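You operate a simulated robot arm through the tools that you are given. There is no shell and no other tool.

The job below is to be done with a simulated robot arm. You get a single attempt, and the scene is never put back.

## Task
Measure beaker P2 with the probe: over 5.0 it goes on the OVER pad, otherwise on the UNDER pad.
Fine: Use the SAMPLE ring. Press HOLD once when WAIT has gone. Leave the probe down in the rinse beaker. Set down upright: what you pick out.
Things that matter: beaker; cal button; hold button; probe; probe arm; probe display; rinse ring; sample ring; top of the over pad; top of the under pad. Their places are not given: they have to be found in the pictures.

The check looks at the end state, three seconds after you hand in, the way a careful person would. Anything else that was tipped, shoved, dropped, spilled or broken makes it a failure.

## Robot
A 6-joint arm with a four-finger gripper, fixed in place. Base frame: the origin is at the foot of the arm, x ahead of it, y to its left, z up; the work surface is at about z = 855. Lengths are in mm, angles in degrees, forces in N, time in s.
Its first joint turns from -166.0 to 166.0 degrees. Payload 3.67 kg.
The tool frame sits at the grasp point between the pads (the TCP): z along the fingers, y along the line on which they close. The tips reach 28 mm beyond it. Largest opening 112 mm; the body of the gripper starts 73 mm behind the TCP.
Orientation is told as [roll, pitch, yaw] about the base's x, y, z axes, in that order, counted from this pose: with the fingers straight down and closing along the base's y, the tool's x points along the base's -x, its y along +y and its z along -z.

## Interface
- The arm moves only by the tool nudge_tool. Its argument "rows" is a list of rows, each an object (a shift or turn left out is 0, a gripper value left out holds the last) with "xyz": the shift along the tool's x, y, z in m, a list of three; "delta_rot": the turn, a rotation vector about the tool's x, y, z in degrees, a list of three; "hand": the opening, from 0 (shut) to 1 (fully open). In form: [{"xyz": [tx, ty, tz], "delta_rot": [rx, ry, rz], "hand": hand}, ...]. A call has 1 to 20 rows; each row is the pose to reach, as a shift and turn from the pose commanded when the call began, along the tool's axes at that moment. A row lasts 0.2 s, in which the tool goes at most 50 mm and 8.6 degrees; a call with a longer step from one row to the next is refused whole, and so is a gripper value outside its range. Where a pose cannot be reached the arm comes as near as it can. A force on the tool above 70 N (or 10 N above the force at the start of the call, whichever is more), or a blocked arm, ends the call early, and 0.2 s more pass. Each finger halts on what it meets, pressing with about 43 N; the grip force reading is that of the motor and also rises with nothing between the fingers. The clock runs only during rows and for 0.2 s after the last one: add rows that repeat a pose to give the fingers time. It gives the time, the measured TCP pose, the force on the tool (base axes), the opening and the grip force at its end, in the units of the frame above (readings bear some noise), with the torque about the TCP (base axes, N m) and any sound that the robot's microphone picked up, and new pictures: "show" is both (left out), scene, wrist or none.
- Cameras (640 x 400 px; columns grow to the right, rows downward): "scene" is fixed at [50.9, -501.6, 1656.1]; the picture's right is [0.69, -0.72, 0.00], its down [-0.45, -0.43, -0.78] and it looks along [0.56, 0.54, -0.62] (base axes); focal length 311 px, centre (320, 200). "wrist" rides on the gripper at [60, -18, -104] in the tool frame; the picture's right is [0.29, 0.96, 0.00], its down [-0.80, 0.24, -0.55] and it looks along [-0.53, 0.16, 0.83] (tool axes); focal length 234 px, centre (320, 200).
- locate(camera, pixels): there is no depth. For up to 12 entries [column, row, z] of the newest picture of that camera ("zoom" is the newest enlarged one), the place [x, y] in the base frame at which the ray of that pixel passes the height z, good to about 2 mm. It takes no simulated time.
- enlarge(camera, box): a new picture of the part [left, top, right, bottom] of that camera's present view, enlarged. It takes no simulated time.
- sign_off(): hands the job in; it is judged then, once.

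Unless the task says otherwise, let go and move clear before handing in.

The tools are called after "Emit:" by a JSON object that holds its "api" and its "payload". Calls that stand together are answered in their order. nudge_tool: Moves the arm, as the interface text tells. Its arguments: {"type":"object","properties":{"rows":{"type":"array"},"show":{"type":"string","enum":["both","scene","wrist","none"]}},"required":["rows"]} The other tools are called the same way: locate (camera, pixels) gives the place at which the rays of pixels pass given heights; enlarge (camera, box) takes an enlarged picture of a part of a camera's view; sign_off () hands the job in.

At the start:

```text
time: 0.0
ee_pos: [558.7, -281.3, 1370.6]
tool_rot: [0.0, 0.0, 0.1]
contact_force: [-0.3, -0.7, 0.9]
wrist_torque: [0.01, -0.04, -0.01]
gripper_width: 111.8
finger_force: 0.1
```

scene: 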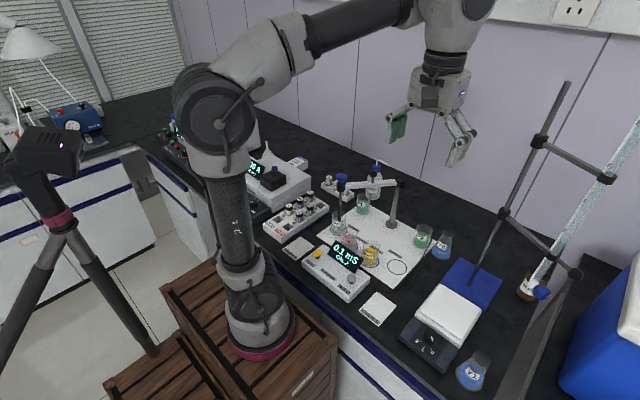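
wrist: 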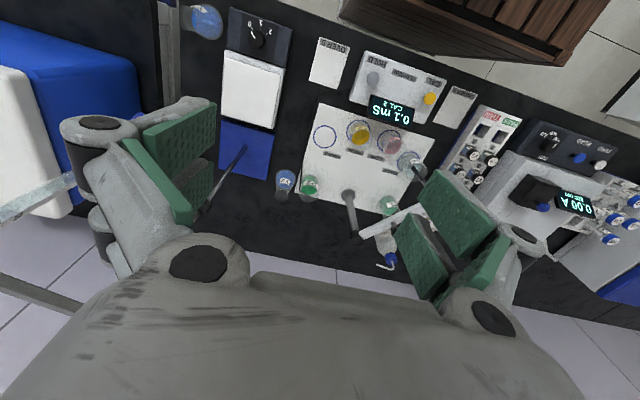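

The scene picture shows the meter (about 340,265), a white mat with beakers (about 370,240) and a probe arm at (390,200). I'll enlarge both views to read the labels.

Emit:
{"api": "enlarge", "payload": {"camera": "scene", "box": [280, 160, 460, 340]}}

Emit:
{"api": "enlarge", "payload": {"camera": "wrist", "box": [270, 20, 490, 280]}}

```text
2.22 times, centred on (370, 250) of scene
```

zoom: 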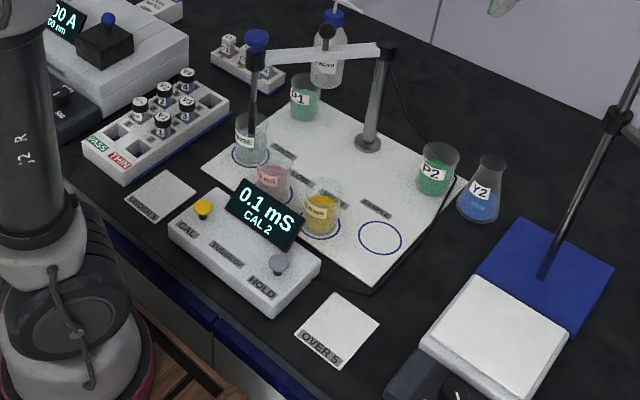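

```text
1.54 times, centred on (380, 150) of wrist
```

zoom: 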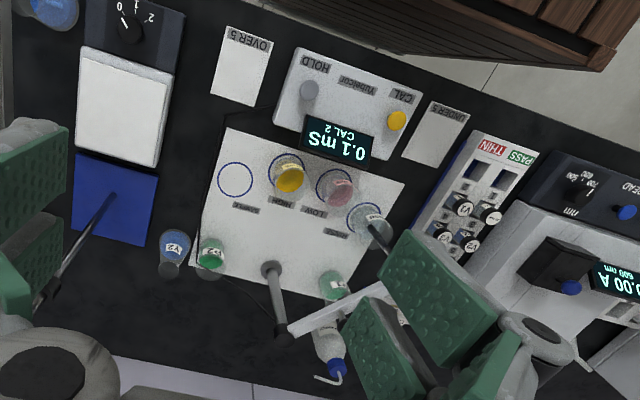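

The display at zoom (262,210) reads "0.1 mS / CAL 2", and the mat has RINSE, LOW, HIGH and SAMPLE rings. The probe hangs in the rinse beaker. I'll zoom in more tightly on each part.

Emit:
{"api": "enlarge", "payload": {"camera": "scene", "box": [325, 235, 375, 285]}}

Emit:
{"api": "enlarge", "payload": {"camera": "scene", "box": [330, 160, 400, 230]}}

Emit:
{"api": "enlarge", "payload": {"camera": "scene", "box": [340, 200, 430, 280]}}

Emit:
{"api": "enlarge", "payload": {"camera": "scene", "box": [295, 235, 375, 305]}}

Emit:
{"api": "enlarge", "payload": {"camera": "wrist", "box": [300, 100, 440, 220]}}

```text
8.00 times, centred on (350, 260) of scene
```

zoom: 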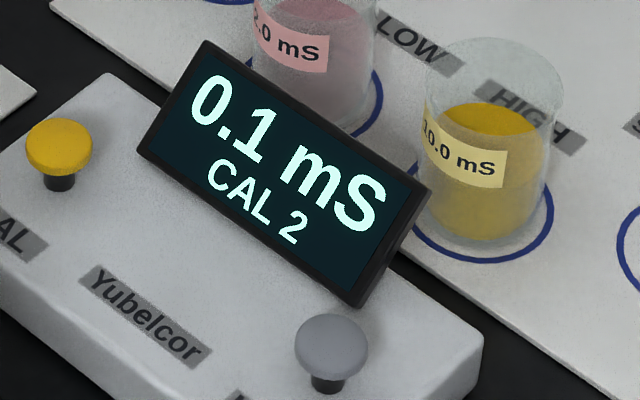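

```text
5.71 times, centred on (365, 195) of scene
```

zoom: 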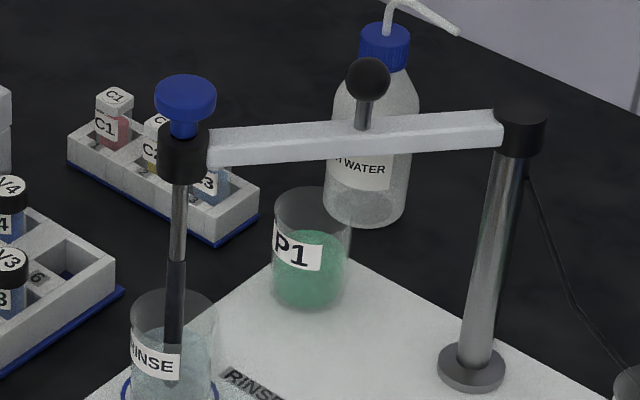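

```text
5.00 times, centred on (385, 240) of scene
```

zoom: 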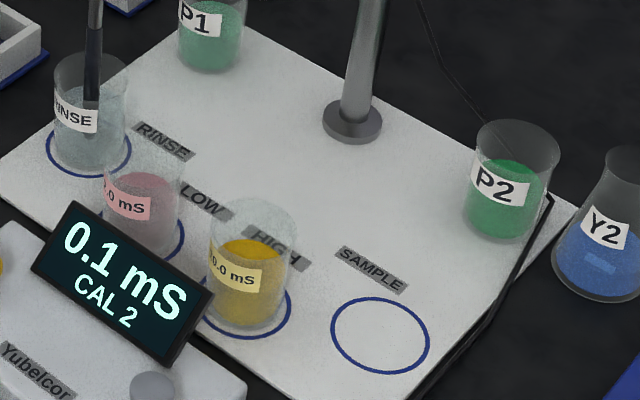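

```text
5.71 times, centred on (335, 270) of scene
```

zoom: 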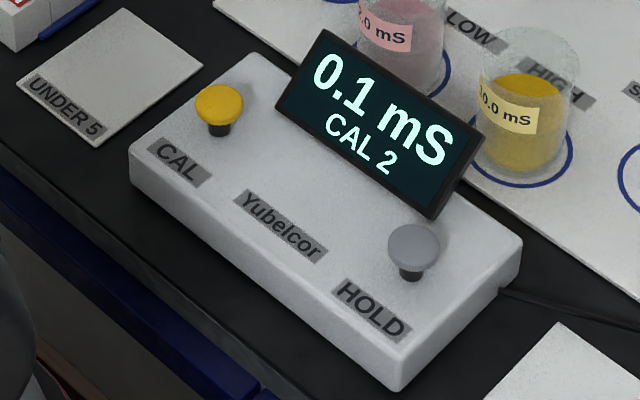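

```text
3.33 times, centred on (370, 160) of wrist
```

zoom: 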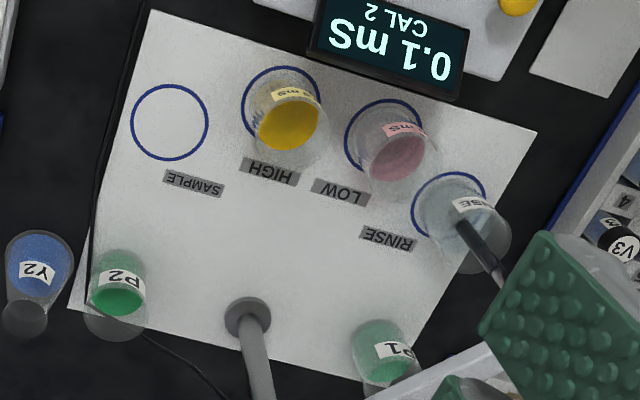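

Ring and beaker pixels are readable in both cameras (SAMPLE ring at scene (397,267) and wrist (325,137)). I'll locate the key points from both views to fix heights.

Emit:
{"api": "locate", "payload": {"camera": "scene", "pixels": [[397, 267, 858], [397, 267, 865], [421, 244.4, 858], [424.4, 230, 920], [391.4, 224.4, 858], [339, 228, 858], [375, 302, 855], [300, 247, 855], [349.7, 281, 900], [317, 258, 900], [341.5, 178, 1000], [376, 308, 858]]}}

Emit:
{"api": "locate", "payload": {"camera": "wrist", "pixels": [[325, 136.6, 858], [325, 136.6, 865], [309, 181, 858], [307, 192, 920], [348, 194, 858], [409, 161, 858], [328, 63, 858], [457, 107, 858], [374, 79, 900], [429, 99, 900]]}}

Emit:
{"api": "enlarge", "payload": {"camera": "wrist", "box": [270, 160, 350, 240]}}

Emit:
{"api": "enlarge", "payload": {"camera": "scene", "box": [350, 280, 410, 330]}}

Emit:
{"api": "enlarge", "payload": {"camera": "scene", "box": [400, 210, 460, 270]}}

```text
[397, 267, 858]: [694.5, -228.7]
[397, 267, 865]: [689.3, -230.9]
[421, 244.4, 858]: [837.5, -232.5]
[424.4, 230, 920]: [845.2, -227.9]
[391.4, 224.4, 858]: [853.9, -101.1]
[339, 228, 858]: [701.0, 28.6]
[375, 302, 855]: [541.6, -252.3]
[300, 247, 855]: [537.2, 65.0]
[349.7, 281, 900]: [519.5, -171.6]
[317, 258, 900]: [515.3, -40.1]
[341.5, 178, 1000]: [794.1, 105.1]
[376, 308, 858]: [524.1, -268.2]
```

```text
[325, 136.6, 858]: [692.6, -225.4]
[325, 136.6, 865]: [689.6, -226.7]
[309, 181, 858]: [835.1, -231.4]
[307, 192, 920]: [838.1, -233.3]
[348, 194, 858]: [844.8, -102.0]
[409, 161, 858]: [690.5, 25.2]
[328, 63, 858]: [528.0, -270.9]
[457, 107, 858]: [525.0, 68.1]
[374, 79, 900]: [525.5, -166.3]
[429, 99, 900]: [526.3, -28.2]
```

```text
5.00 times, centred on (310, 200) of wrist
```

zoom: 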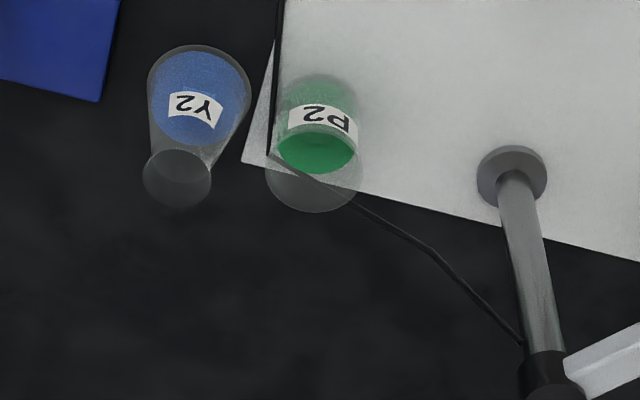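

```text
8.00 times, centred on (380, 305) of scene
```

zoom: 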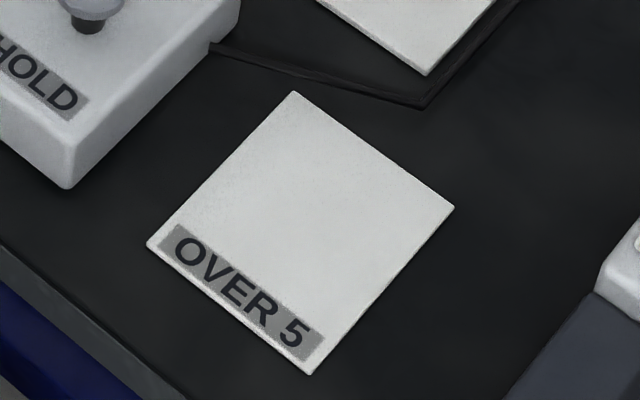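

```text
6.67 times, centred on (430, 240) of scene
```

zoom: 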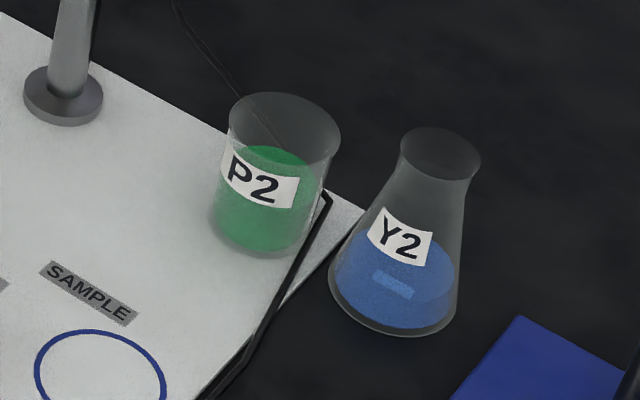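

P2 stands near (837,-232), the post is at about (849,-101) and the SAMPLE ring at about (693,-227). I'll move above P2 with the fingers turned to close along x (yaw +90), staying high for a closer look.

Emit:
{"api": "nudge_tool", "payload": {"rows": [{"xyz": [-0.023, 0.004, 0.0225], "delta_rot": [0, 0, -7.5]}, {"xyz": [-0.046, 0.008, 0.045], "delta_rot": [0, 0, -15]}, {"xyz": [-0.069, 0.012, 0.0675], "delta_rot": [0, 0, -22.5]}, {"xyz": [-0.092, 0.016, 0.09], "delta_rot": [0, 0, -30]}, {"xyz": [-0.115, 0.02, 0.1125], "delta_rot": [0, 0, -37.5]}, {"xyz": [-0.138, 0.024, 0.135], "delta_rot": [0, 0, -45]}, {"xyz": [-0.161, 0.028, 0.1575], "delta_rot": [0, 0, -52.5]}, {"xyz": [-0.184, 0.032, 0.18], "delta_rot": [0, 0, -60]}, {"xyz": [-0.207, 0.036, 0.2025], "delta_rot": [0, 0, -67.5]}, {"xyz": [-0.23, 0.04, 0.225], "delta_rot": [0, 0, -75]}, {"xyz": [-0.253, 0.044, 0.2475], "delta_rot": [0, 0, -82.5]}, {"xyz": [-0.278, 0.049, 0.27], "delta_rot": [0, 0, -90]}, {"xyz": [-0.278, 0.049, 0.27], "delta_rot": [0, 0, -90]}]}}

```text
time: 2.8
ee_pos: [836.2, -230.6, 1102.9]
tool_rot: [0.0, 0.0, 90.1]
contact_force: [0.4, 0.4, 0.8]
wrist_torque: [0.01, -0.02, -0.01]
gripper_width: 112.0
finger_force: 0.1
```

scene: 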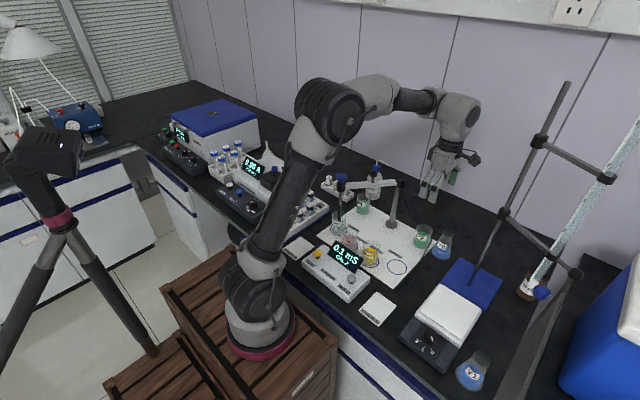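
wrist: 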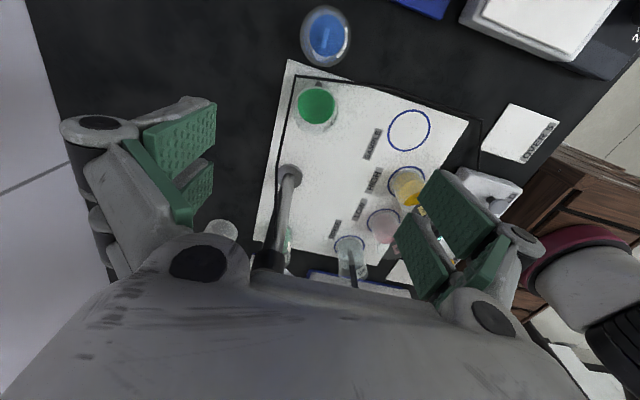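

P2 is at wrist (316,105) and its neighbour Y2 at (326,36). I'll zoom in on it and take exact positions.

Emit:
{"api": "enlarge", "payload": {"camera": "wrist", "box": [280, 60, 380, 140]}}

Emit:
{"api": "enlarge", "payload": {"camera": "scene", "box": [400, 210, 460, 270]}}

Emit:
{"api": "locate", "payload": {"camera": "wrist", "pixels": [[409, 130, 858], [289, 175, 858], [521, 132, 857], [351, 244, 858], [408, 186, 860], [382, 225, 860]]}}

```text
5.00 times, centred on (330, 100) of wrist
```

zoom: 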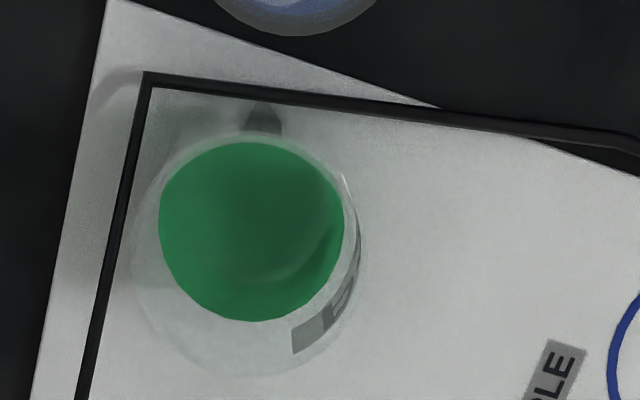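

```text
6.67 times, centred on (430, 240) of scene
```

zoom: 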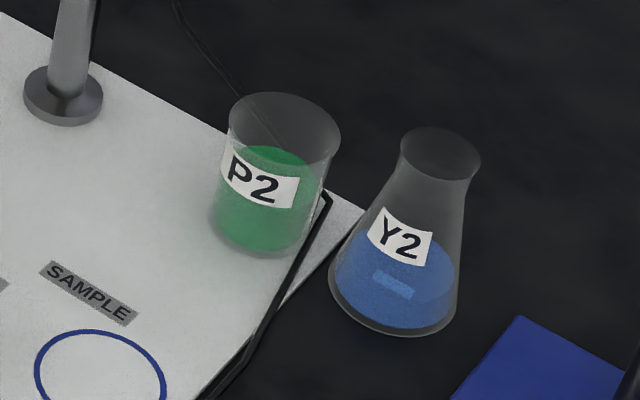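

```text
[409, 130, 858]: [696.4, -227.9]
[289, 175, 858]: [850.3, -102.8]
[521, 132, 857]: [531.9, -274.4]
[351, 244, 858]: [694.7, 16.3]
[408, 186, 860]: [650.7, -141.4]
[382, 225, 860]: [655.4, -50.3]
```

The cable runs just beside P2 (zoom corner (148,78)). I'll locate the rim, the liquid and the cable so I can choose a clear closing direction.

Emit:
{"api": "locate", "payload": {"camera": "wrist", "pixels": [[315.6, 111.6, 915], [315.6, 111.6, 925], [315.6, 111.6, 935], [316.2, 106.2, 895], [293, 111.6, 925], [338.4, 111.6, 925], [295.6, 75.6, 860], [288, 117, 860], [282, 140, 860], [366, 84, 860], [383, 85, 858], [326, 36, 900]]}}

Emit:
{"api": "locate", "payload": {"camera": "scene", "pixels": [[431.2, 238.8, 860], [424.7, 230.2, 915], [424.7, 230.2, 925], [424.7, 230.2, 935], [410, 215, 860], [416, 266, 860]]}}

```text
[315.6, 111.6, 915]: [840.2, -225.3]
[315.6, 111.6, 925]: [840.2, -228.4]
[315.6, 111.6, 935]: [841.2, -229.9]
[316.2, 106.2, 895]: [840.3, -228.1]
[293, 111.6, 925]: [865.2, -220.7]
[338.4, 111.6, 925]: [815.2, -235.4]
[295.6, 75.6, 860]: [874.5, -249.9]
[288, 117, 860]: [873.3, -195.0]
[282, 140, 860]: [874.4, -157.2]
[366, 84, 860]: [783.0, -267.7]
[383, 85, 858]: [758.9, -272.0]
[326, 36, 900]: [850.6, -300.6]
```

```text
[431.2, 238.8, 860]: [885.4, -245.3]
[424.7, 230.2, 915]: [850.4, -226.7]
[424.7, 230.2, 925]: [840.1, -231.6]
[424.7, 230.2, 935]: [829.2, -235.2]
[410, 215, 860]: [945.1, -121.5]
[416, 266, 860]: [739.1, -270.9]
```

P2's rim centre is about (840,-229) at z≈925, and the cable rises along its +x side. Closing along y with the tips kept above z≈882 avoids it, so I'll check the clearance to Y2.

Emit:
{"api": "enlarge", "payload": {"camera": "wrist", "box": [285, 0, 385, 80]}}

Emit:
{"api": "locate", "payload": {"camera": "scene", "pixels": [[448, 232.8, 930], [448, 232.8, 940], [448, 232.8, 950], [448, 232.8, 960], [440.8, 255.5, 858], [431.5, 252.8, 858], [450.4, 254.5, 858]]}}

Emit:
{"api": "locate", "payload": {"camera": "wrist", "pixels": [[326, 36, 858], [326, 36, 940], [326, 36, 950]]}}

```text
5.00 times, centred on (335, 40) of wrist
```

zoom: 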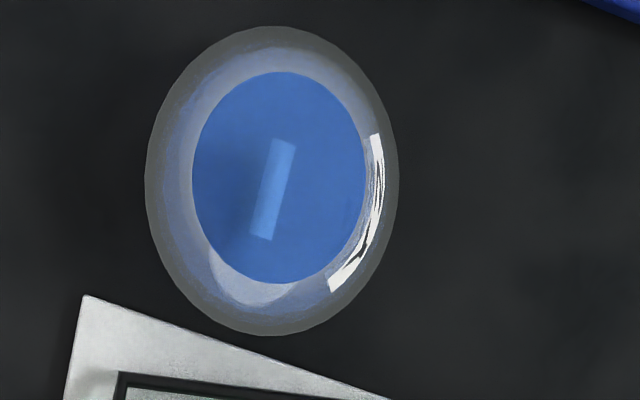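

```text
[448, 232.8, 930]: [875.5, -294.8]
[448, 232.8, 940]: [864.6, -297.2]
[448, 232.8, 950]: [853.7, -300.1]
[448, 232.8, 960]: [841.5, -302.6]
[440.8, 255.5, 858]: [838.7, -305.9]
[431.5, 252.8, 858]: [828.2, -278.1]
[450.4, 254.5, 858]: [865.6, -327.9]
```

```text
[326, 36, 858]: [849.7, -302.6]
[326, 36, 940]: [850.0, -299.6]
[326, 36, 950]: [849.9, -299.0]
```

Y2 sits near (850,-302), so a yaw of -20 with a partly open hand (about 66 mm) clears both Y2 and the cable. I'll turn, go down to z≈1000 above P2 and check the alignment.

Emit:
{"api": "nudge_tool", "payload": {"rows": [{"xyz": [0, 0, 0.005], "delta_rot": [0, 0, 8], "hand": 0.62}, {"xyz": [0, 0, 0.01], "delta_rot": [0, 0, 16]}, {"xyz": [0, 0, 0.02], "delta_rot": [0, 0, 24]}, {"xyz": [0, 0, 0.03], "delta_rot": [0, 0, 32]}, {"xyz": [0, 0, 0.04], "delta_rot": [0, 0, 40]}, {"xyz": [0, 0, 0.05], "delta_rot": [0, 0, 48]}, {"xyz": [0, 0, 0.06], "delta_rot": [0, 0, 56]}, {"xyz": [0, -0.001, 0.07], "delta_rot": [0, 0, 64]}, {"xyz": [0, -0.002, 0.08], "delta_rot": [0, 0, 72]}, {"xyz": [0, -0.003, 0.085], "delta_rot": [0, 0, 80]}, {"xyz": [0, -0.003, 0.09], "delta_rot": [0, 0, 88]}, {"xyz": [0, -0.003, 0.095], "delta_rot": [0, 0, 96]}, {"xyz": [-0.001, -0.003, 0.1], "delta_rot": [0, 0, 104]}, {"xyz": [-0.001, -0.003, 0.1], "delta_rot": [0, 0, 110]}, {"xyz": [-0.001, -0.003, 0.1], "delta_rot": [0, 0, 110]}]}}

```text
time: 6.0
ee_pos: [839.5, -229.5, 1002.3]
tool_rot: [0.0, 0.0, -20.0]
contact_force: [-0.3, -0.2, 0.3]
wrist_torque: [-0.01, -0.03, -0.01]
gripper_width: 69.6
finger_force: 0.0
```

scene: 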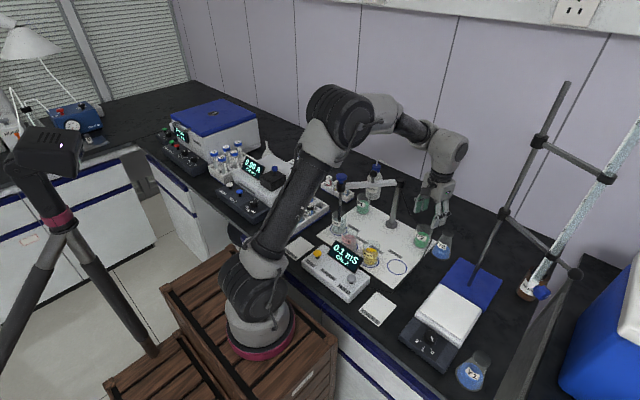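
wrist: 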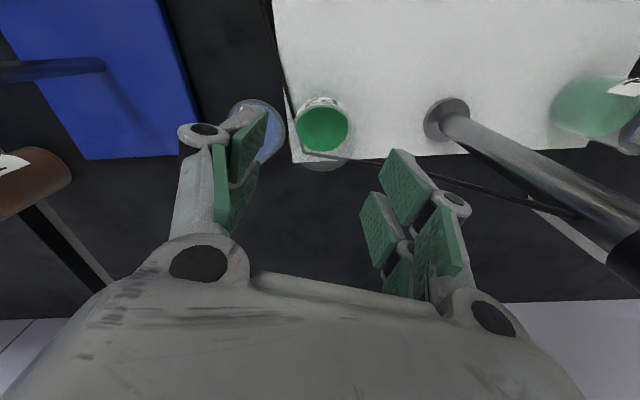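

P2 shows at wrist (322,128). I'll zoom to verify its centre against the measured tool position (839.5,-229.5).

Emit:
{"api": "enlarge", "payload": {"camera": "wrist", "box": [220, 80, 380, 200]}}

Emit:
{"api": "enlarge", "payload": {"camera": "scene", "box": [395, 180, 465, 270]}}

```text
3.33 times, centred on (300, 140) of wrist
```

zoom: 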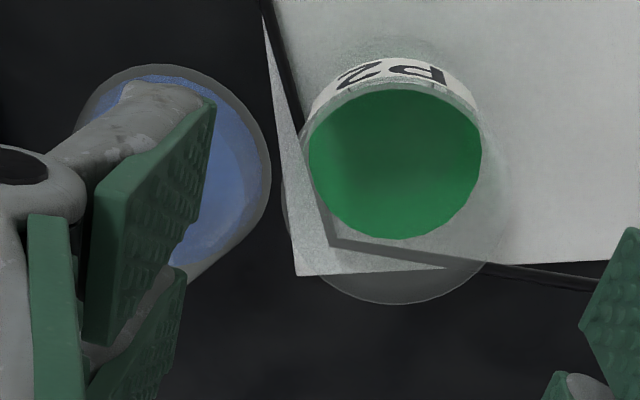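

```text
4.44 times, centred on (430, 225) of scene
```

zoom: 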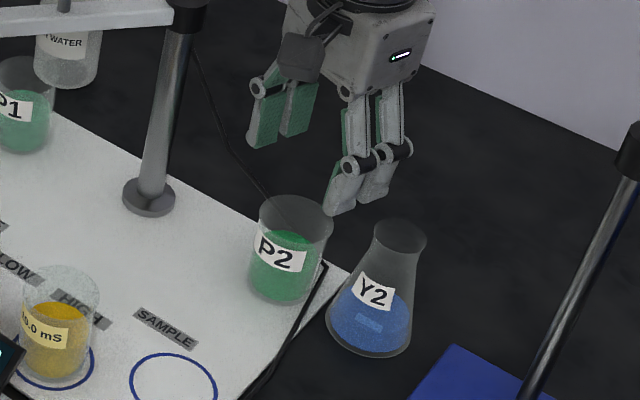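

The gripper's outer knuckles make the Y2 side tight, so closing roughly along x with the tips kept above the cable looks safer. I'll check the cable height from this view (corner at zoom (333,243)).

Emit:
{"api": "locate", "payload": {"camera": "wrist", "pixels": [[303.9, 152.9, 860], [303.9, 152.9, 870], [354, 161, 870], [354, 161, 880], [354, 161, 890], [354, 161, 900], [323.5, 137, 925], [296, 142, 925], [351.5, 142, 925], [440, 181, 930], [440, 181, 950], [440, 181, 970]]}}

Emit:
{"api": "locate", "payload": {"camera": "scene", "pixels": [[418.2, 224, 880], [418.2, 224, 890], [418.2, 224, 900], [418.2, 224, 910], [410, 213.5, 920], [410, 213.5, 940], [410, 213.5, 960]]}}

```text
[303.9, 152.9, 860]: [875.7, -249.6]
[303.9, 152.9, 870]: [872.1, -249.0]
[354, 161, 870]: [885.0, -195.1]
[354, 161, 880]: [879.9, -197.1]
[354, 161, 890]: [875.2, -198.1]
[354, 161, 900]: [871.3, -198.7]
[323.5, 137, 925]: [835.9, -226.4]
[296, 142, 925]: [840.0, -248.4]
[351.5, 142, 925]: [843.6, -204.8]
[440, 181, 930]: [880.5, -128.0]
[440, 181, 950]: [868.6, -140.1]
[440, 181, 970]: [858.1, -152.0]
```

```text
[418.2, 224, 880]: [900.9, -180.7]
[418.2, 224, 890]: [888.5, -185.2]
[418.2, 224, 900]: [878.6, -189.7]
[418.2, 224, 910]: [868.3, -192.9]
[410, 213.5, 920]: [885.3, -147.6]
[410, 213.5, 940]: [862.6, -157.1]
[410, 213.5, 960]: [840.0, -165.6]
```

The cable passes the +x side at z≈873–880, so tips at 890 with yaw 75 clear it. I'll rotate here at z≈1002.

Emit:
{"api": "nudge_tool", "payload": {"rows": [{"delta_rot": [0, 0, -8]}, {"delta_rot": [0, 0, -16]}, {"delta_rot": [0, 0, -24]}, {"delta_rot": [0, 0, -32]}, {"delta_rot": [0, 0, -40]}, {"delta_rot": [0, 0, -48]}, {"delta_rot": [0, 0, -56]}, {"delta_rot": [0, 0, -64]}, {"delta_rot": [0, 0, -72]}, {"delta_rot": [0, 0, -80]}, {"delta_rot": [0, 0, -88]}, {"delta_rot": [0, 0, -95]}, {"xyz": [0, 0, 0.03], "delta_rot": [0, 0, -95]}, {"xyz": [0, 0, 0.03], "delta_rot": [0, 0, -95]}]}}

```text
time: 9.0
ee_pos: [839.3, -231.3, 971.8]
tool_rot: [0.0, 0.0, 75.1]
contact_force: [-0.8, -0.4, -0.3]
wrist_torque: [0.0, -0.02, 0.0]
gripper_width: 69.3
finger_force: 0.1
```

scene: 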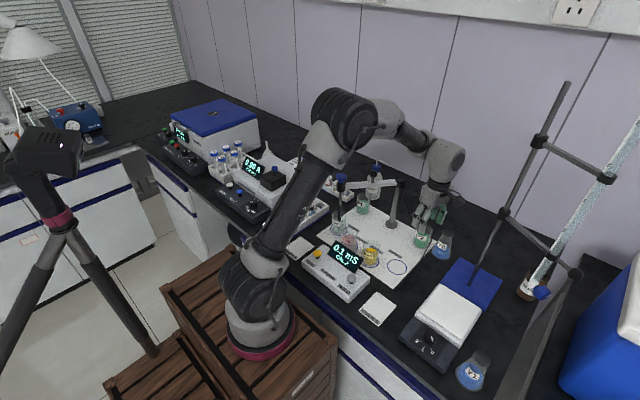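
wrist: 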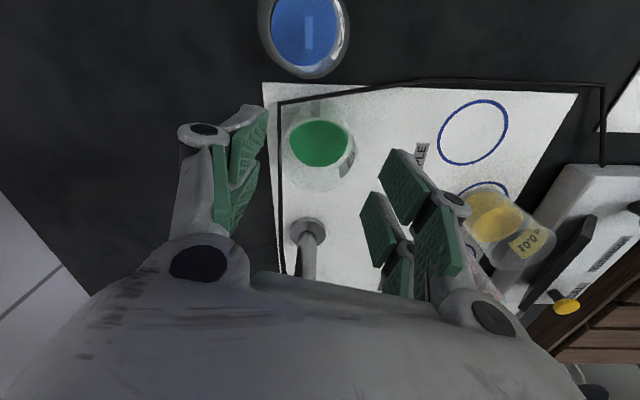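

The fingers now straddle P2 along x, with P2's rim around wrist (322,158). I'll check the rim centre before going down.

Emit:
{"api": "enlarge", "payload": {"camera": "wrist", "box": [260, 90, 380, 210]}}

Emit:
{"api": "enlarge", "payload": {"camera": "scene", "box": [395, 180, 465, 270]}}

Emit:
{"api": "locate", "payload": {"camera": "wrist", "pixels": [[288, 160, 925], [356, 160, 925], [322, 125, 925], [322, 190, 925], [473, 131, 858]]}}

```text
3.33 times, centred on (320, 150) of wrist
```

zoom: 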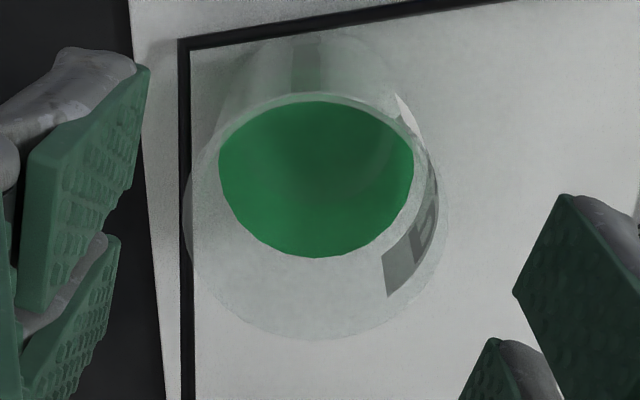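

```text
4.44 times, centred on (430, 225) of scene
```

zoom: 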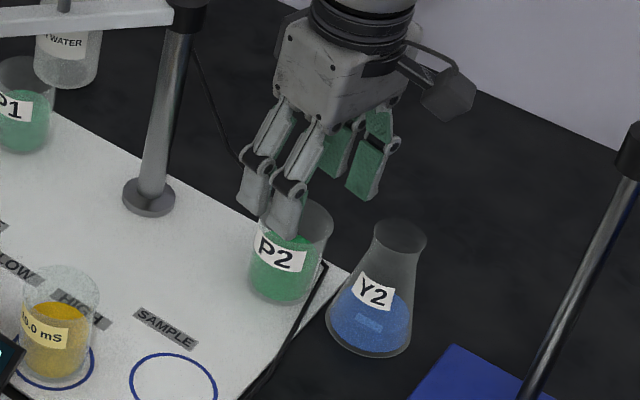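

```text
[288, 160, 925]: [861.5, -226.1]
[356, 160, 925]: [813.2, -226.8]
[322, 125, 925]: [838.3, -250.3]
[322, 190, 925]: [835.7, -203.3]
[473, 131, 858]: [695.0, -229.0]
```

The rim centre comes out at (840,-229) and the tool is within 2 mm of it. I'll go down 53 mm to z≈918 and close.

Emit:
{"api": "nudge_tool", "payload": {"rows": [{"xyz": [0, 0, 0.02]}, {"xyz": [0, 0, 0.04]}, {"xyz": [0, 0, 0.053]}, {"xyz": [0, 0, 0.053]}]}}

```text
time: 10.0
ee_pos: [840.4, -229.6, 918.5]
tool_rot: [0.0, 0.0, 75.1]
contact_force: [-1.0, 0.1, 0.5]
wrist_torque: [0.01, 0.04, 0.03]
gripper_width: 69.6
finger_force: 0.0
```

scene: 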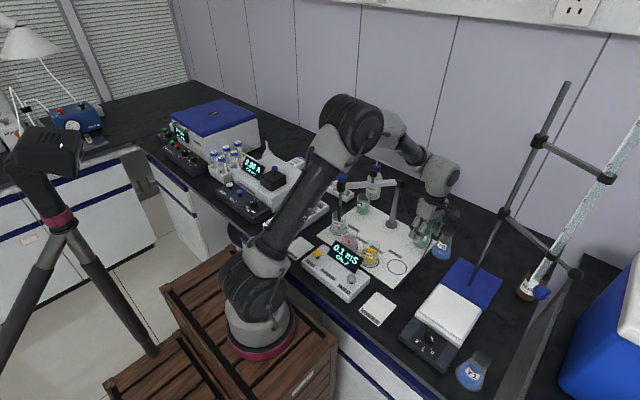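
wrist: 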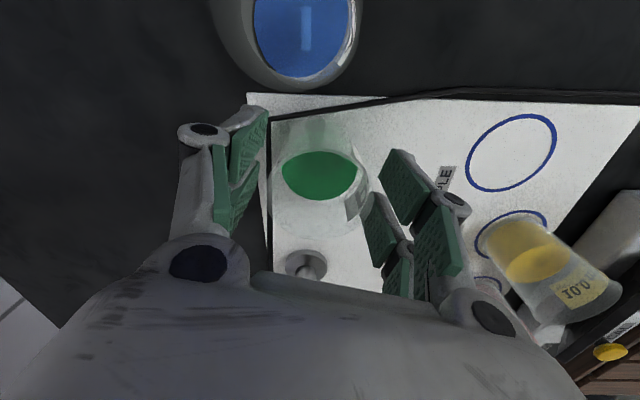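

The fingers straddle P2 with no contact force. I'll close on it.

Emit:
{"api": "nudge_tool", "payload": {"rows": [{"hand": 0.5}, {"hand": 0.35}, {"hand": 0.35}, {"hand": 0.35}]}}

```text
time: 11.0
ee_pos: [838.7, -229.3, 918.3]
tool_rot: [0.0, 0.1, 75.1]
contact_force: [0.1, -0.3, -0.2]
wrist_torque: [0.0, 0.0, -0.03]
gripper_width: 50.0
finger_force: 43.1
```

scene: 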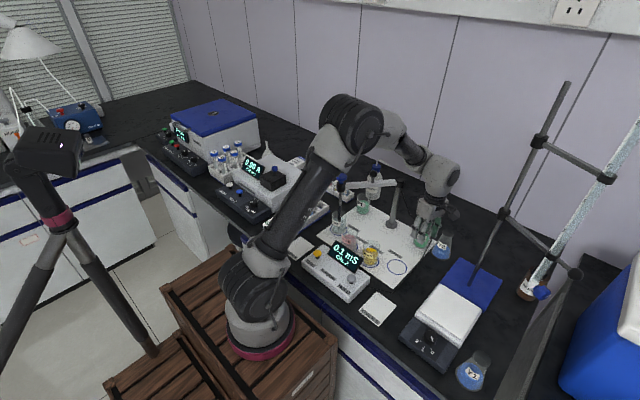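
wrist: 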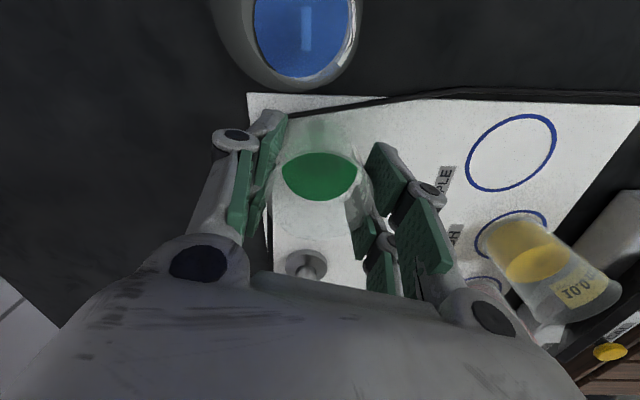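

P2 is held (50 mm wide, 43 N). I'll lift 40 mm and carry it slowly to above the SAMPLE ring.

Emit:
{"api": "nudge_tool", "payload": {"rows": [{"xyz": [0, 0, -0.008]}, {"xyz": [0, 0, -0.02]}, {"xyz": [0, 0, -0.034]}, {"xyz": [0, 0, -0.042]}, {"xyz": [0, 0, -0.045]}, {"xyz": [0.002, 0.008, -0.045]}, {"xyz": [0.0061, 0.024, -0.045]}, {"xyz": [0.0111, 0.044, -0.045]}, {"xyz": [0.0162, 0.064, -0.045]}, {"xyz": [0.0213, 0.084, -0.045]}, {"xyz": [0.0263, 0.104, -0.045]}, {"xyz": [0.0314, 0.124, -0.045]}, {"xyz": [0.0342, 0.135, -0.045]}, {"xyz": [0.0355, 0.14, -0.045]}, {"xyz": [0.0355, 0.14, -0.045]}, {"xyz": [0.0355, 0.14, -0.045]}]}}

```text
time: 14.4
ee_pos: [693.6, -229.5, 965.5]
tool_rot: [0.0, 0.1, 75.1]
contact_force: [0.0, -0.7, -1.0]
wrist_torque: [0.0, 0.0, 0.01]
gripper_width: 50.2
finger_force: 42.4
```

scene: 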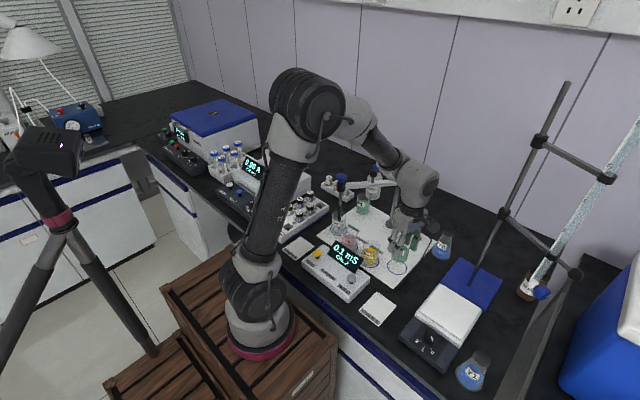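
wrist: 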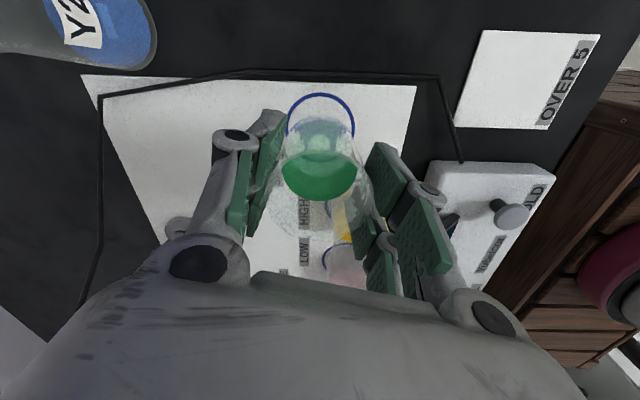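

P2 hangs above the SAMPLE ring, which is visible at wrist (320,95–140). I'll measure the ring's centre from its edges.

Emit:
{"api": "enlarge", "payload": {"camera": "wrist", "box": [260, 80, 380, 200]}}

Emit:
{"api": "enlarge", "payload": {"camera": "scene", "box": [360, 210, 440, 290]}}

Emit:
{"api": "locate", "payload": {"camera": "wrist", "pixels": [[287, 127, 858], [354, 127, 858], [320, 94, 858], [508, 215, 900], [508, 215, 910], [535, 87, 858]]}}

```text
3.33 times, centred on (320, 140) of wrist
```

zoom: 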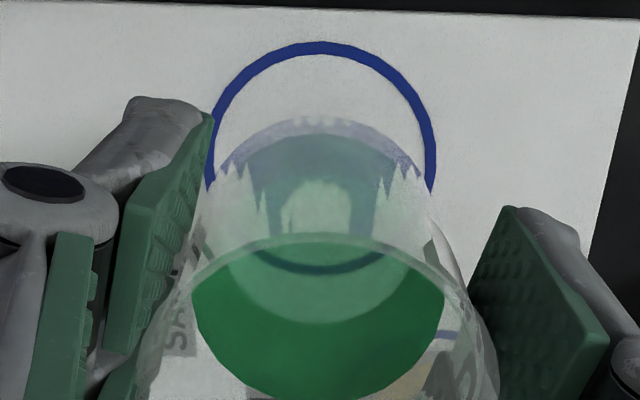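

```text
5.00 times, centred on (400, 250) of scene
```

zoom: 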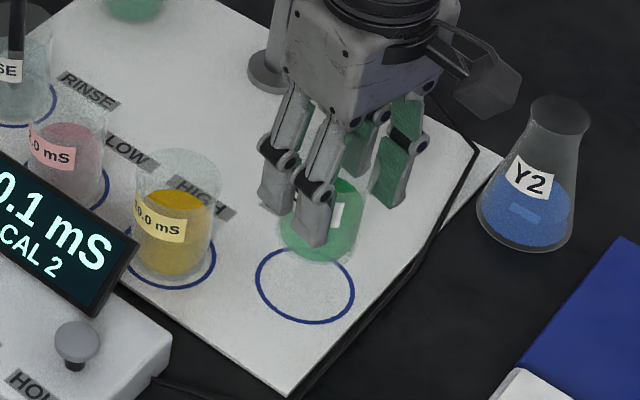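

```text
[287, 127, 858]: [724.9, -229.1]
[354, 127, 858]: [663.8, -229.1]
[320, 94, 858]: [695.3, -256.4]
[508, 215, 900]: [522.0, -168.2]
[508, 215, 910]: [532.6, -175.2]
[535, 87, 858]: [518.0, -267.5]
```

The ring centre works out at about (694.5,-227). I'll lower 45 mm with a 1.5 mm correction in y, then check before letting go.

Emit:
{"api": "nudge_tool", "payload": {"rows": [{"xyz": [-0.001, 0, 0.01]}, {"xyz": [-0.0016, 0, 0.022]}, {"xyz": [-0.0016, 0, 0.034]}, {"xyz": [-0.0016, 0, 0.04]}, {"xyz": [-0.0016, 0, 0.043]}, {"xyz": [-0.0016, 0, 0.0448]}, {"xyz": [-0.0016, 0, 0.0448]}]}}

```text
time: 16.0
ee_pos: [694.7, -226.8, 919.8]
tool_rot: [0.0, 0.0, 75.0]
contact_force: [0.9, -0.2, -1.6]
wrist_torque: [0.0, -0.01, 0.01]
gripper_width: 50.1
finger_force: 43.6
```

scene: 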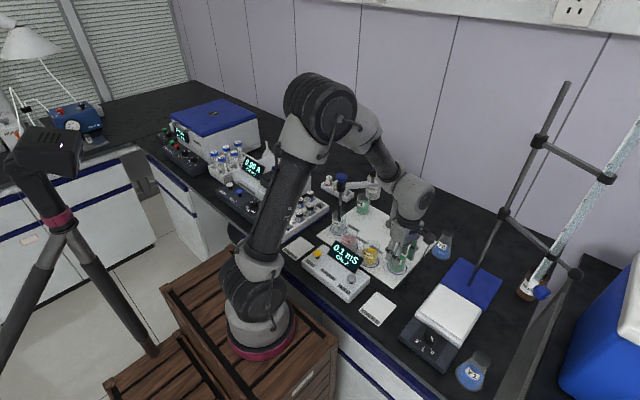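
wrist: 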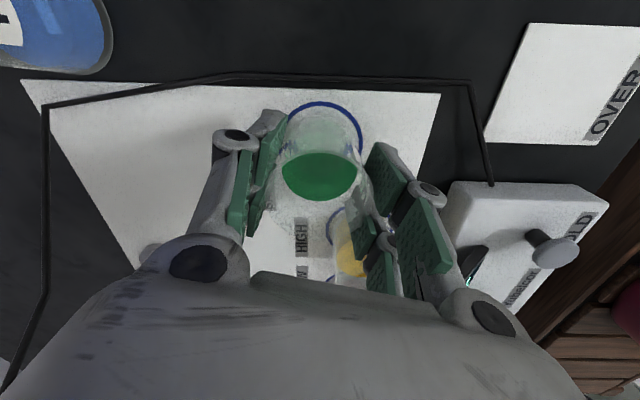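

The height is within a millimetre of the original but no contact shows clearly yet. I'll lower in half-millimetre steps and watch the force.

Emit:
{"api": "nudge_tool", "payload": {"rows": [{"xyz": [0, 0, 0.0005]}, {"xyz": [0, 0, 0.001]}, {"xyz": [0, 0, 0.001]}], "show": "none"}}

```text
time: 16.8
ee_pos: [694.8, -227.0, 919.5]
tool_rot: [0.0, 0.0, 75.1]
contact_force: [-2.9, 0.5, 9.0]
wrist_torque: [0.02, -0.04, 0.02]
gripper_width: 50.0
finger_force: 42.6
```

The force rose to 9 N upward, so P2 is standing on the mat. I'll open to 70 mm and then rise clear.

Emit:
{"api": "nudge_tool", "payload": {"rows": [{"xyz": [0, 0, -0.0007]}, {"xyz": [0, 0, -0.0007], "hand": 0.62}, {"xyz": [0, 0, -0.0007], "hand": 0.62}, {"xyz": [0, 0, -0.02], "hand": 0.62}, {"xyz": [0, 0, -0.05]}, {"xyz": [0, 0, -0.09]}, {"xyz": [0, 0, -0.13]}, {"xyz": [0, 0, -0.17]}, {"xyz": [0, 0, -0.2]}, {"xyz": [0, 0, -0.2]}]}}

```text
time: 19.0
ee_pos: [695.5, -225.8, 1118.2]
tool_rot: [0.0, 0.0, 75.1]
contact_force: [0.2, -0.3, -0.3]
wrist_torque: [0.03, 0.01, 0.02]
gripper_width: 69.5
finger_force: 0.1
```

scene: 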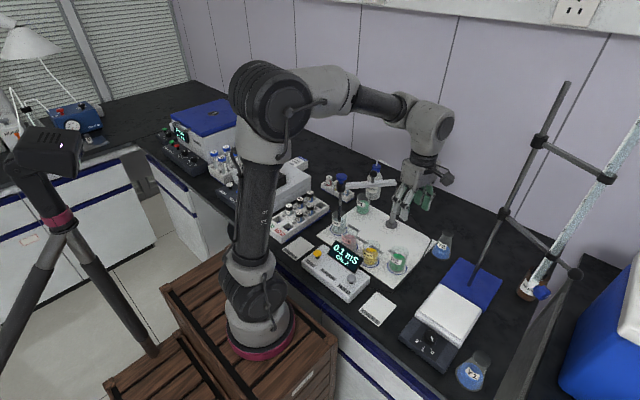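
wrist: 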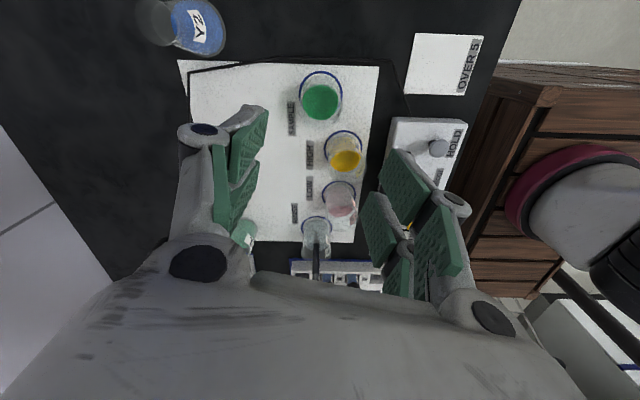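

P2 now stands in the SAMPLE ring at wrist (320,97). Next is the probe, so I'll zoom in on its head, arm and knob.

Emit:
{"api": "enlarge", "payload": {"camera": "scene", "box": [325, 160, 405, 240]}}

Emit:
{"api": "enlarge", "payload": {"camera": "scene", "box": [328, 164, 358, 194]}}

Emit:
{"api": "enlarge", "payload": {"camera": "scene", "box": [365, 230, 425, 290]}}

```text
5.00 times, centred on (365, 200) of scene
```

zoom: 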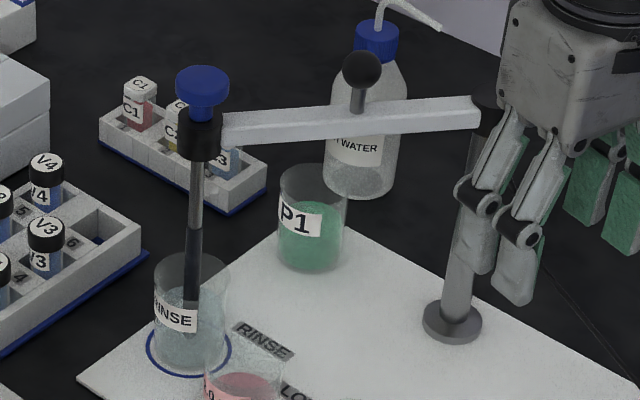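

```text
13.33 times, centred on (343, 179) of scene
```

zoom: 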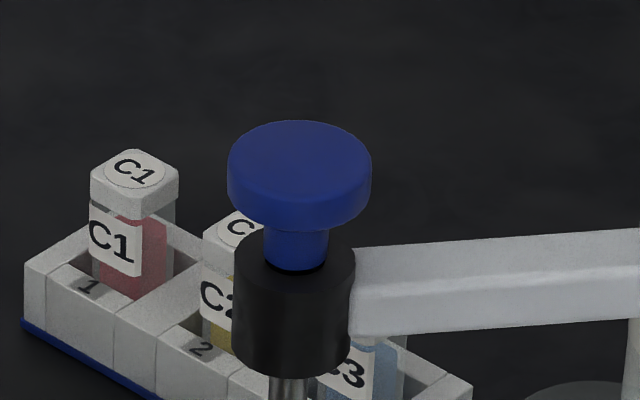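

```text
6.67 times, centred on (395, 260) of scene
```

zoom: 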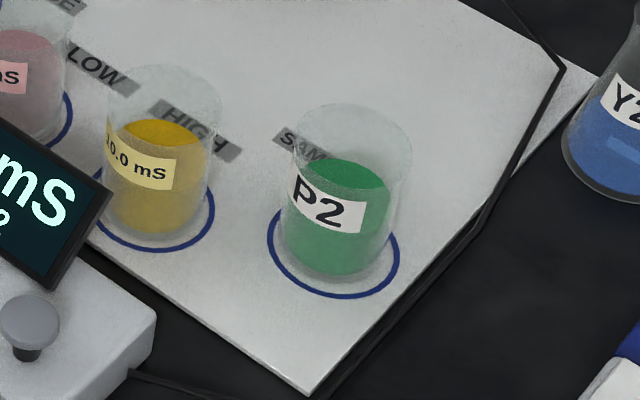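

The probe head is a blue disc about 35 mm wide above a black collar at the end of the bar, with a ball knob mid-bar. I'll locate the disc's height.

Emit:
{"api": "locate", "payload": {"camera": "scene", "pixels": [[341.5, 176.4, 1070], [341.5, 176.4, 1080], [341.5, 176.4, 1090], [341.5, 176.4, 1100], [341.3, 183.6, 1060], [341.3, 183.6, 1070], [373.4, 174, 1080], [373.4, 174, 1100], [340, 230, 858]]}}

Emit:
{"api": "locate", "payload": {"camera": "wrist", "pixels": [[316, 230, 925], [340, 190, 925], [343, 150, 925], [321, 95, 925]]}}

Emit:
{"api": "enlarge", "payload": {"camera": "wrist", "box": [260, 60, 400, 280]}}

```text
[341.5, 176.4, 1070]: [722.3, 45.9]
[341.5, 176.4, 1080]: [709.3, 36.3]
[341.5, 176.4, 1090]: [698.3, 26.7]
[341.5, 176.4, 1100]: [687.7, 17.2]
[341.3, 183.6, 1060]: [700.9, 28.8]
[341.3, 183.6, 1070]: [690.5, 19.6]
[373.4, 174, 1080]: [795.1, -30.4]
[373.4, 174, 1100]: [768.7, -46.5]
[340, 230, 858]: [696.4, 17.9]
```

```text
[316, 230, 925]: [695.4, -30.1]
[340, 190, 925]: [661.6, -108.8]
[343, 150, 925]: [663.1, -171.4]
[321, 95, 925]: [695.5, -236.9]
```

```text
1.82 times, centred on (330, 170) of wrist
```

zoom: 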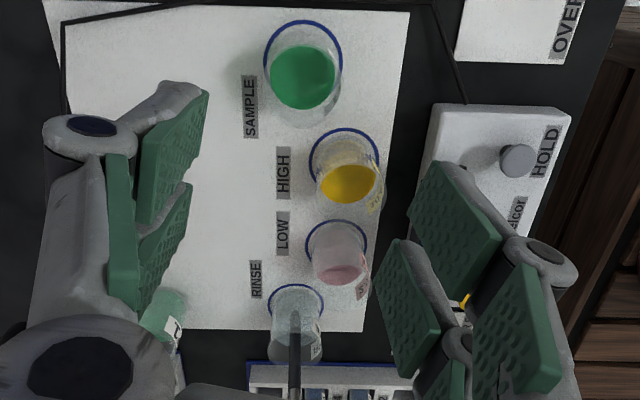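

The disc top is at z≈1089 near (699,28) and the collar top at about 1061. I'll rise and move above the disc with yaw -40 (closing square to the bar), stopping at TCP z≈1190.

Emit:
{"api": "nudge_tool", "payload": {"rows": [{"xyz": [0, 0, -0.036], "delta_rot": [0, 0, 7.67]}, {"xyz": [-0.01, 0.0025, -0.072], "delta_rot": [0, 0, 15.3]}, {"xyz": [-0.028, 0.007, -0.072], "delta_rot": [0, 0, 23]}, {"xyz": [-0.046, 0.0116, -0.072], "delta_rot": [0, 0, 30.7]}, {"xyz": [-0.064, 0.0162, -0.072], "delta_rot": [0, 0, 38.3]}, {"xyz": [-0.082, 0.0208, -0.072], "delta_rot": [0, 0, 46]}, {"xyz": [-0.1, 0.0253, -0.072], "delta_rot": [0, 0, 53.7]}, {"xyz": [-0.118, 0.0299, -0.072], "delta_rot": [0, 0, 61.3]}, {"xyz": [-0.136, 0.0345, -0.072], "delta_rot": [0, 0, 69]}, {"xyz": [-0.154, 0.039, -0.072], "delta_rot": [0, 0, 76.7]}, {"xyz": [-0.172, 0.0436, -0.072], "delta_rot": [0, 0, 84.3]}, {"xyz": [-0.19, 0.048, -0.072], "delta_rot": [0, 0, 92]}, {"xyz": [-0.208, 0.0527, -0.072], "delta_rot": [0, 0, 99.7]}, {"xyz": [-0.226, 0.0573, -0.072], "delta_rot": [0, 0, 107.3]}, {"xyz": [-0.246, 0.0624, -0.072], "delta_rot": [0, 0, 115]}, {"xyz": [-0.246, 0.0624, -0.072], "delta_rot": [0, 0, 115]}]}}

```text
time: 22.4
ee_pos: [697.2, 28.0, 1189.0]
tool_rot: [0.0, 0.1, -40.0]
contact_force: [0.5, 0.5, -0.5]
wrist_torque: [0.01, 0.01, 0.0]
gripper_width: 69.4
finger_force: 0.0
```

scene: 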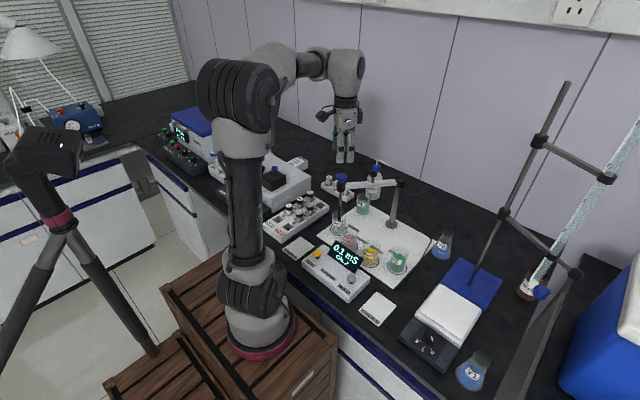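
wrist: 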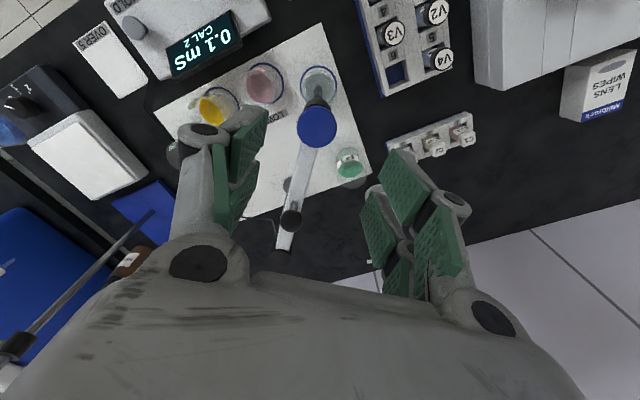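

The blue disc is seen from above at wrist (317,127), nearly centred between the fingers. I'll locate its exact centre.

Emit:
{"api": "enlarge", "payload": {"camera": "wrist", "box": [260, 60, 380, 180]}}

Emit:
{"api": "locate", "payload": {"camera": "wrist", "pixels": [[317, 126, 1085], [317, 126, 1089], [297, 126, 1089], [337, 126, 1089], [291, 221, 1095], [318, 84, 858], [285, 185, 1055]]}}

```text
3.33 times, centred on (320, 120) of wrist
```

zoom: 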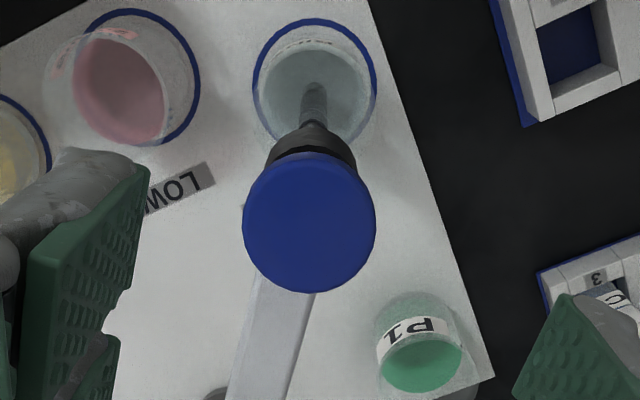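

```text
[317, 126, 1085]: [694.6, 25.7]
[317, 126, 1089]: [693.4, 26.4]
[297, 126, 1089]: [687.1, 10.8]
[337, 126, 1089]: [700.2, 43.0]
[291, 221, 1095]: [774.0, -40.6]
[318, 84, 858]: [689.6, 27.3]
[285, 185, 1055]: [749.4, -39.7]
```

The disc centre is at (694,26). I'll shift by (-2.5,-1.5) mm and go down to TCP z≈1102, so the tips sit beside the disc but above the collar.

Emit:
{"api": "nudge_tool", "payload": {"rows": [{"xyz": [0.001, -0.0027, 0.03]}, {"xyz": [0.001, -0.0027, 0.06]}, {"xyz": [0.001, -0.0027, 0.078]}, {"xyz": [0.001, -0.0027, 0.086]}, {"xyz": [0.001, -0.0027, 0.086]}]}}

```text
time: 23.6
ee_pos: [695.9, 25.7, 1103.9]
tool_rot: [0.1, 0.0, -39.8]
contact_force: [-0.6, -0.1, 0.4]
wrist_torque: [0.0, 0.0, -0.01]
gripper_width: 69.4
finger_force: 0.0
```

scene: 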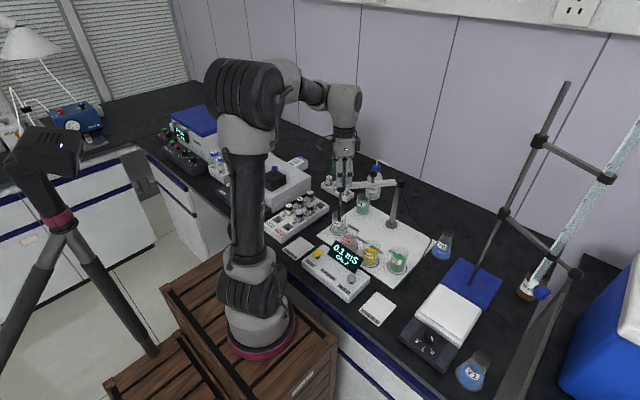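
wrist: 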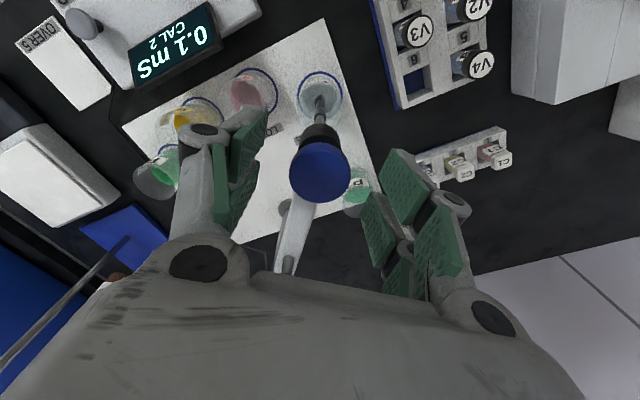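

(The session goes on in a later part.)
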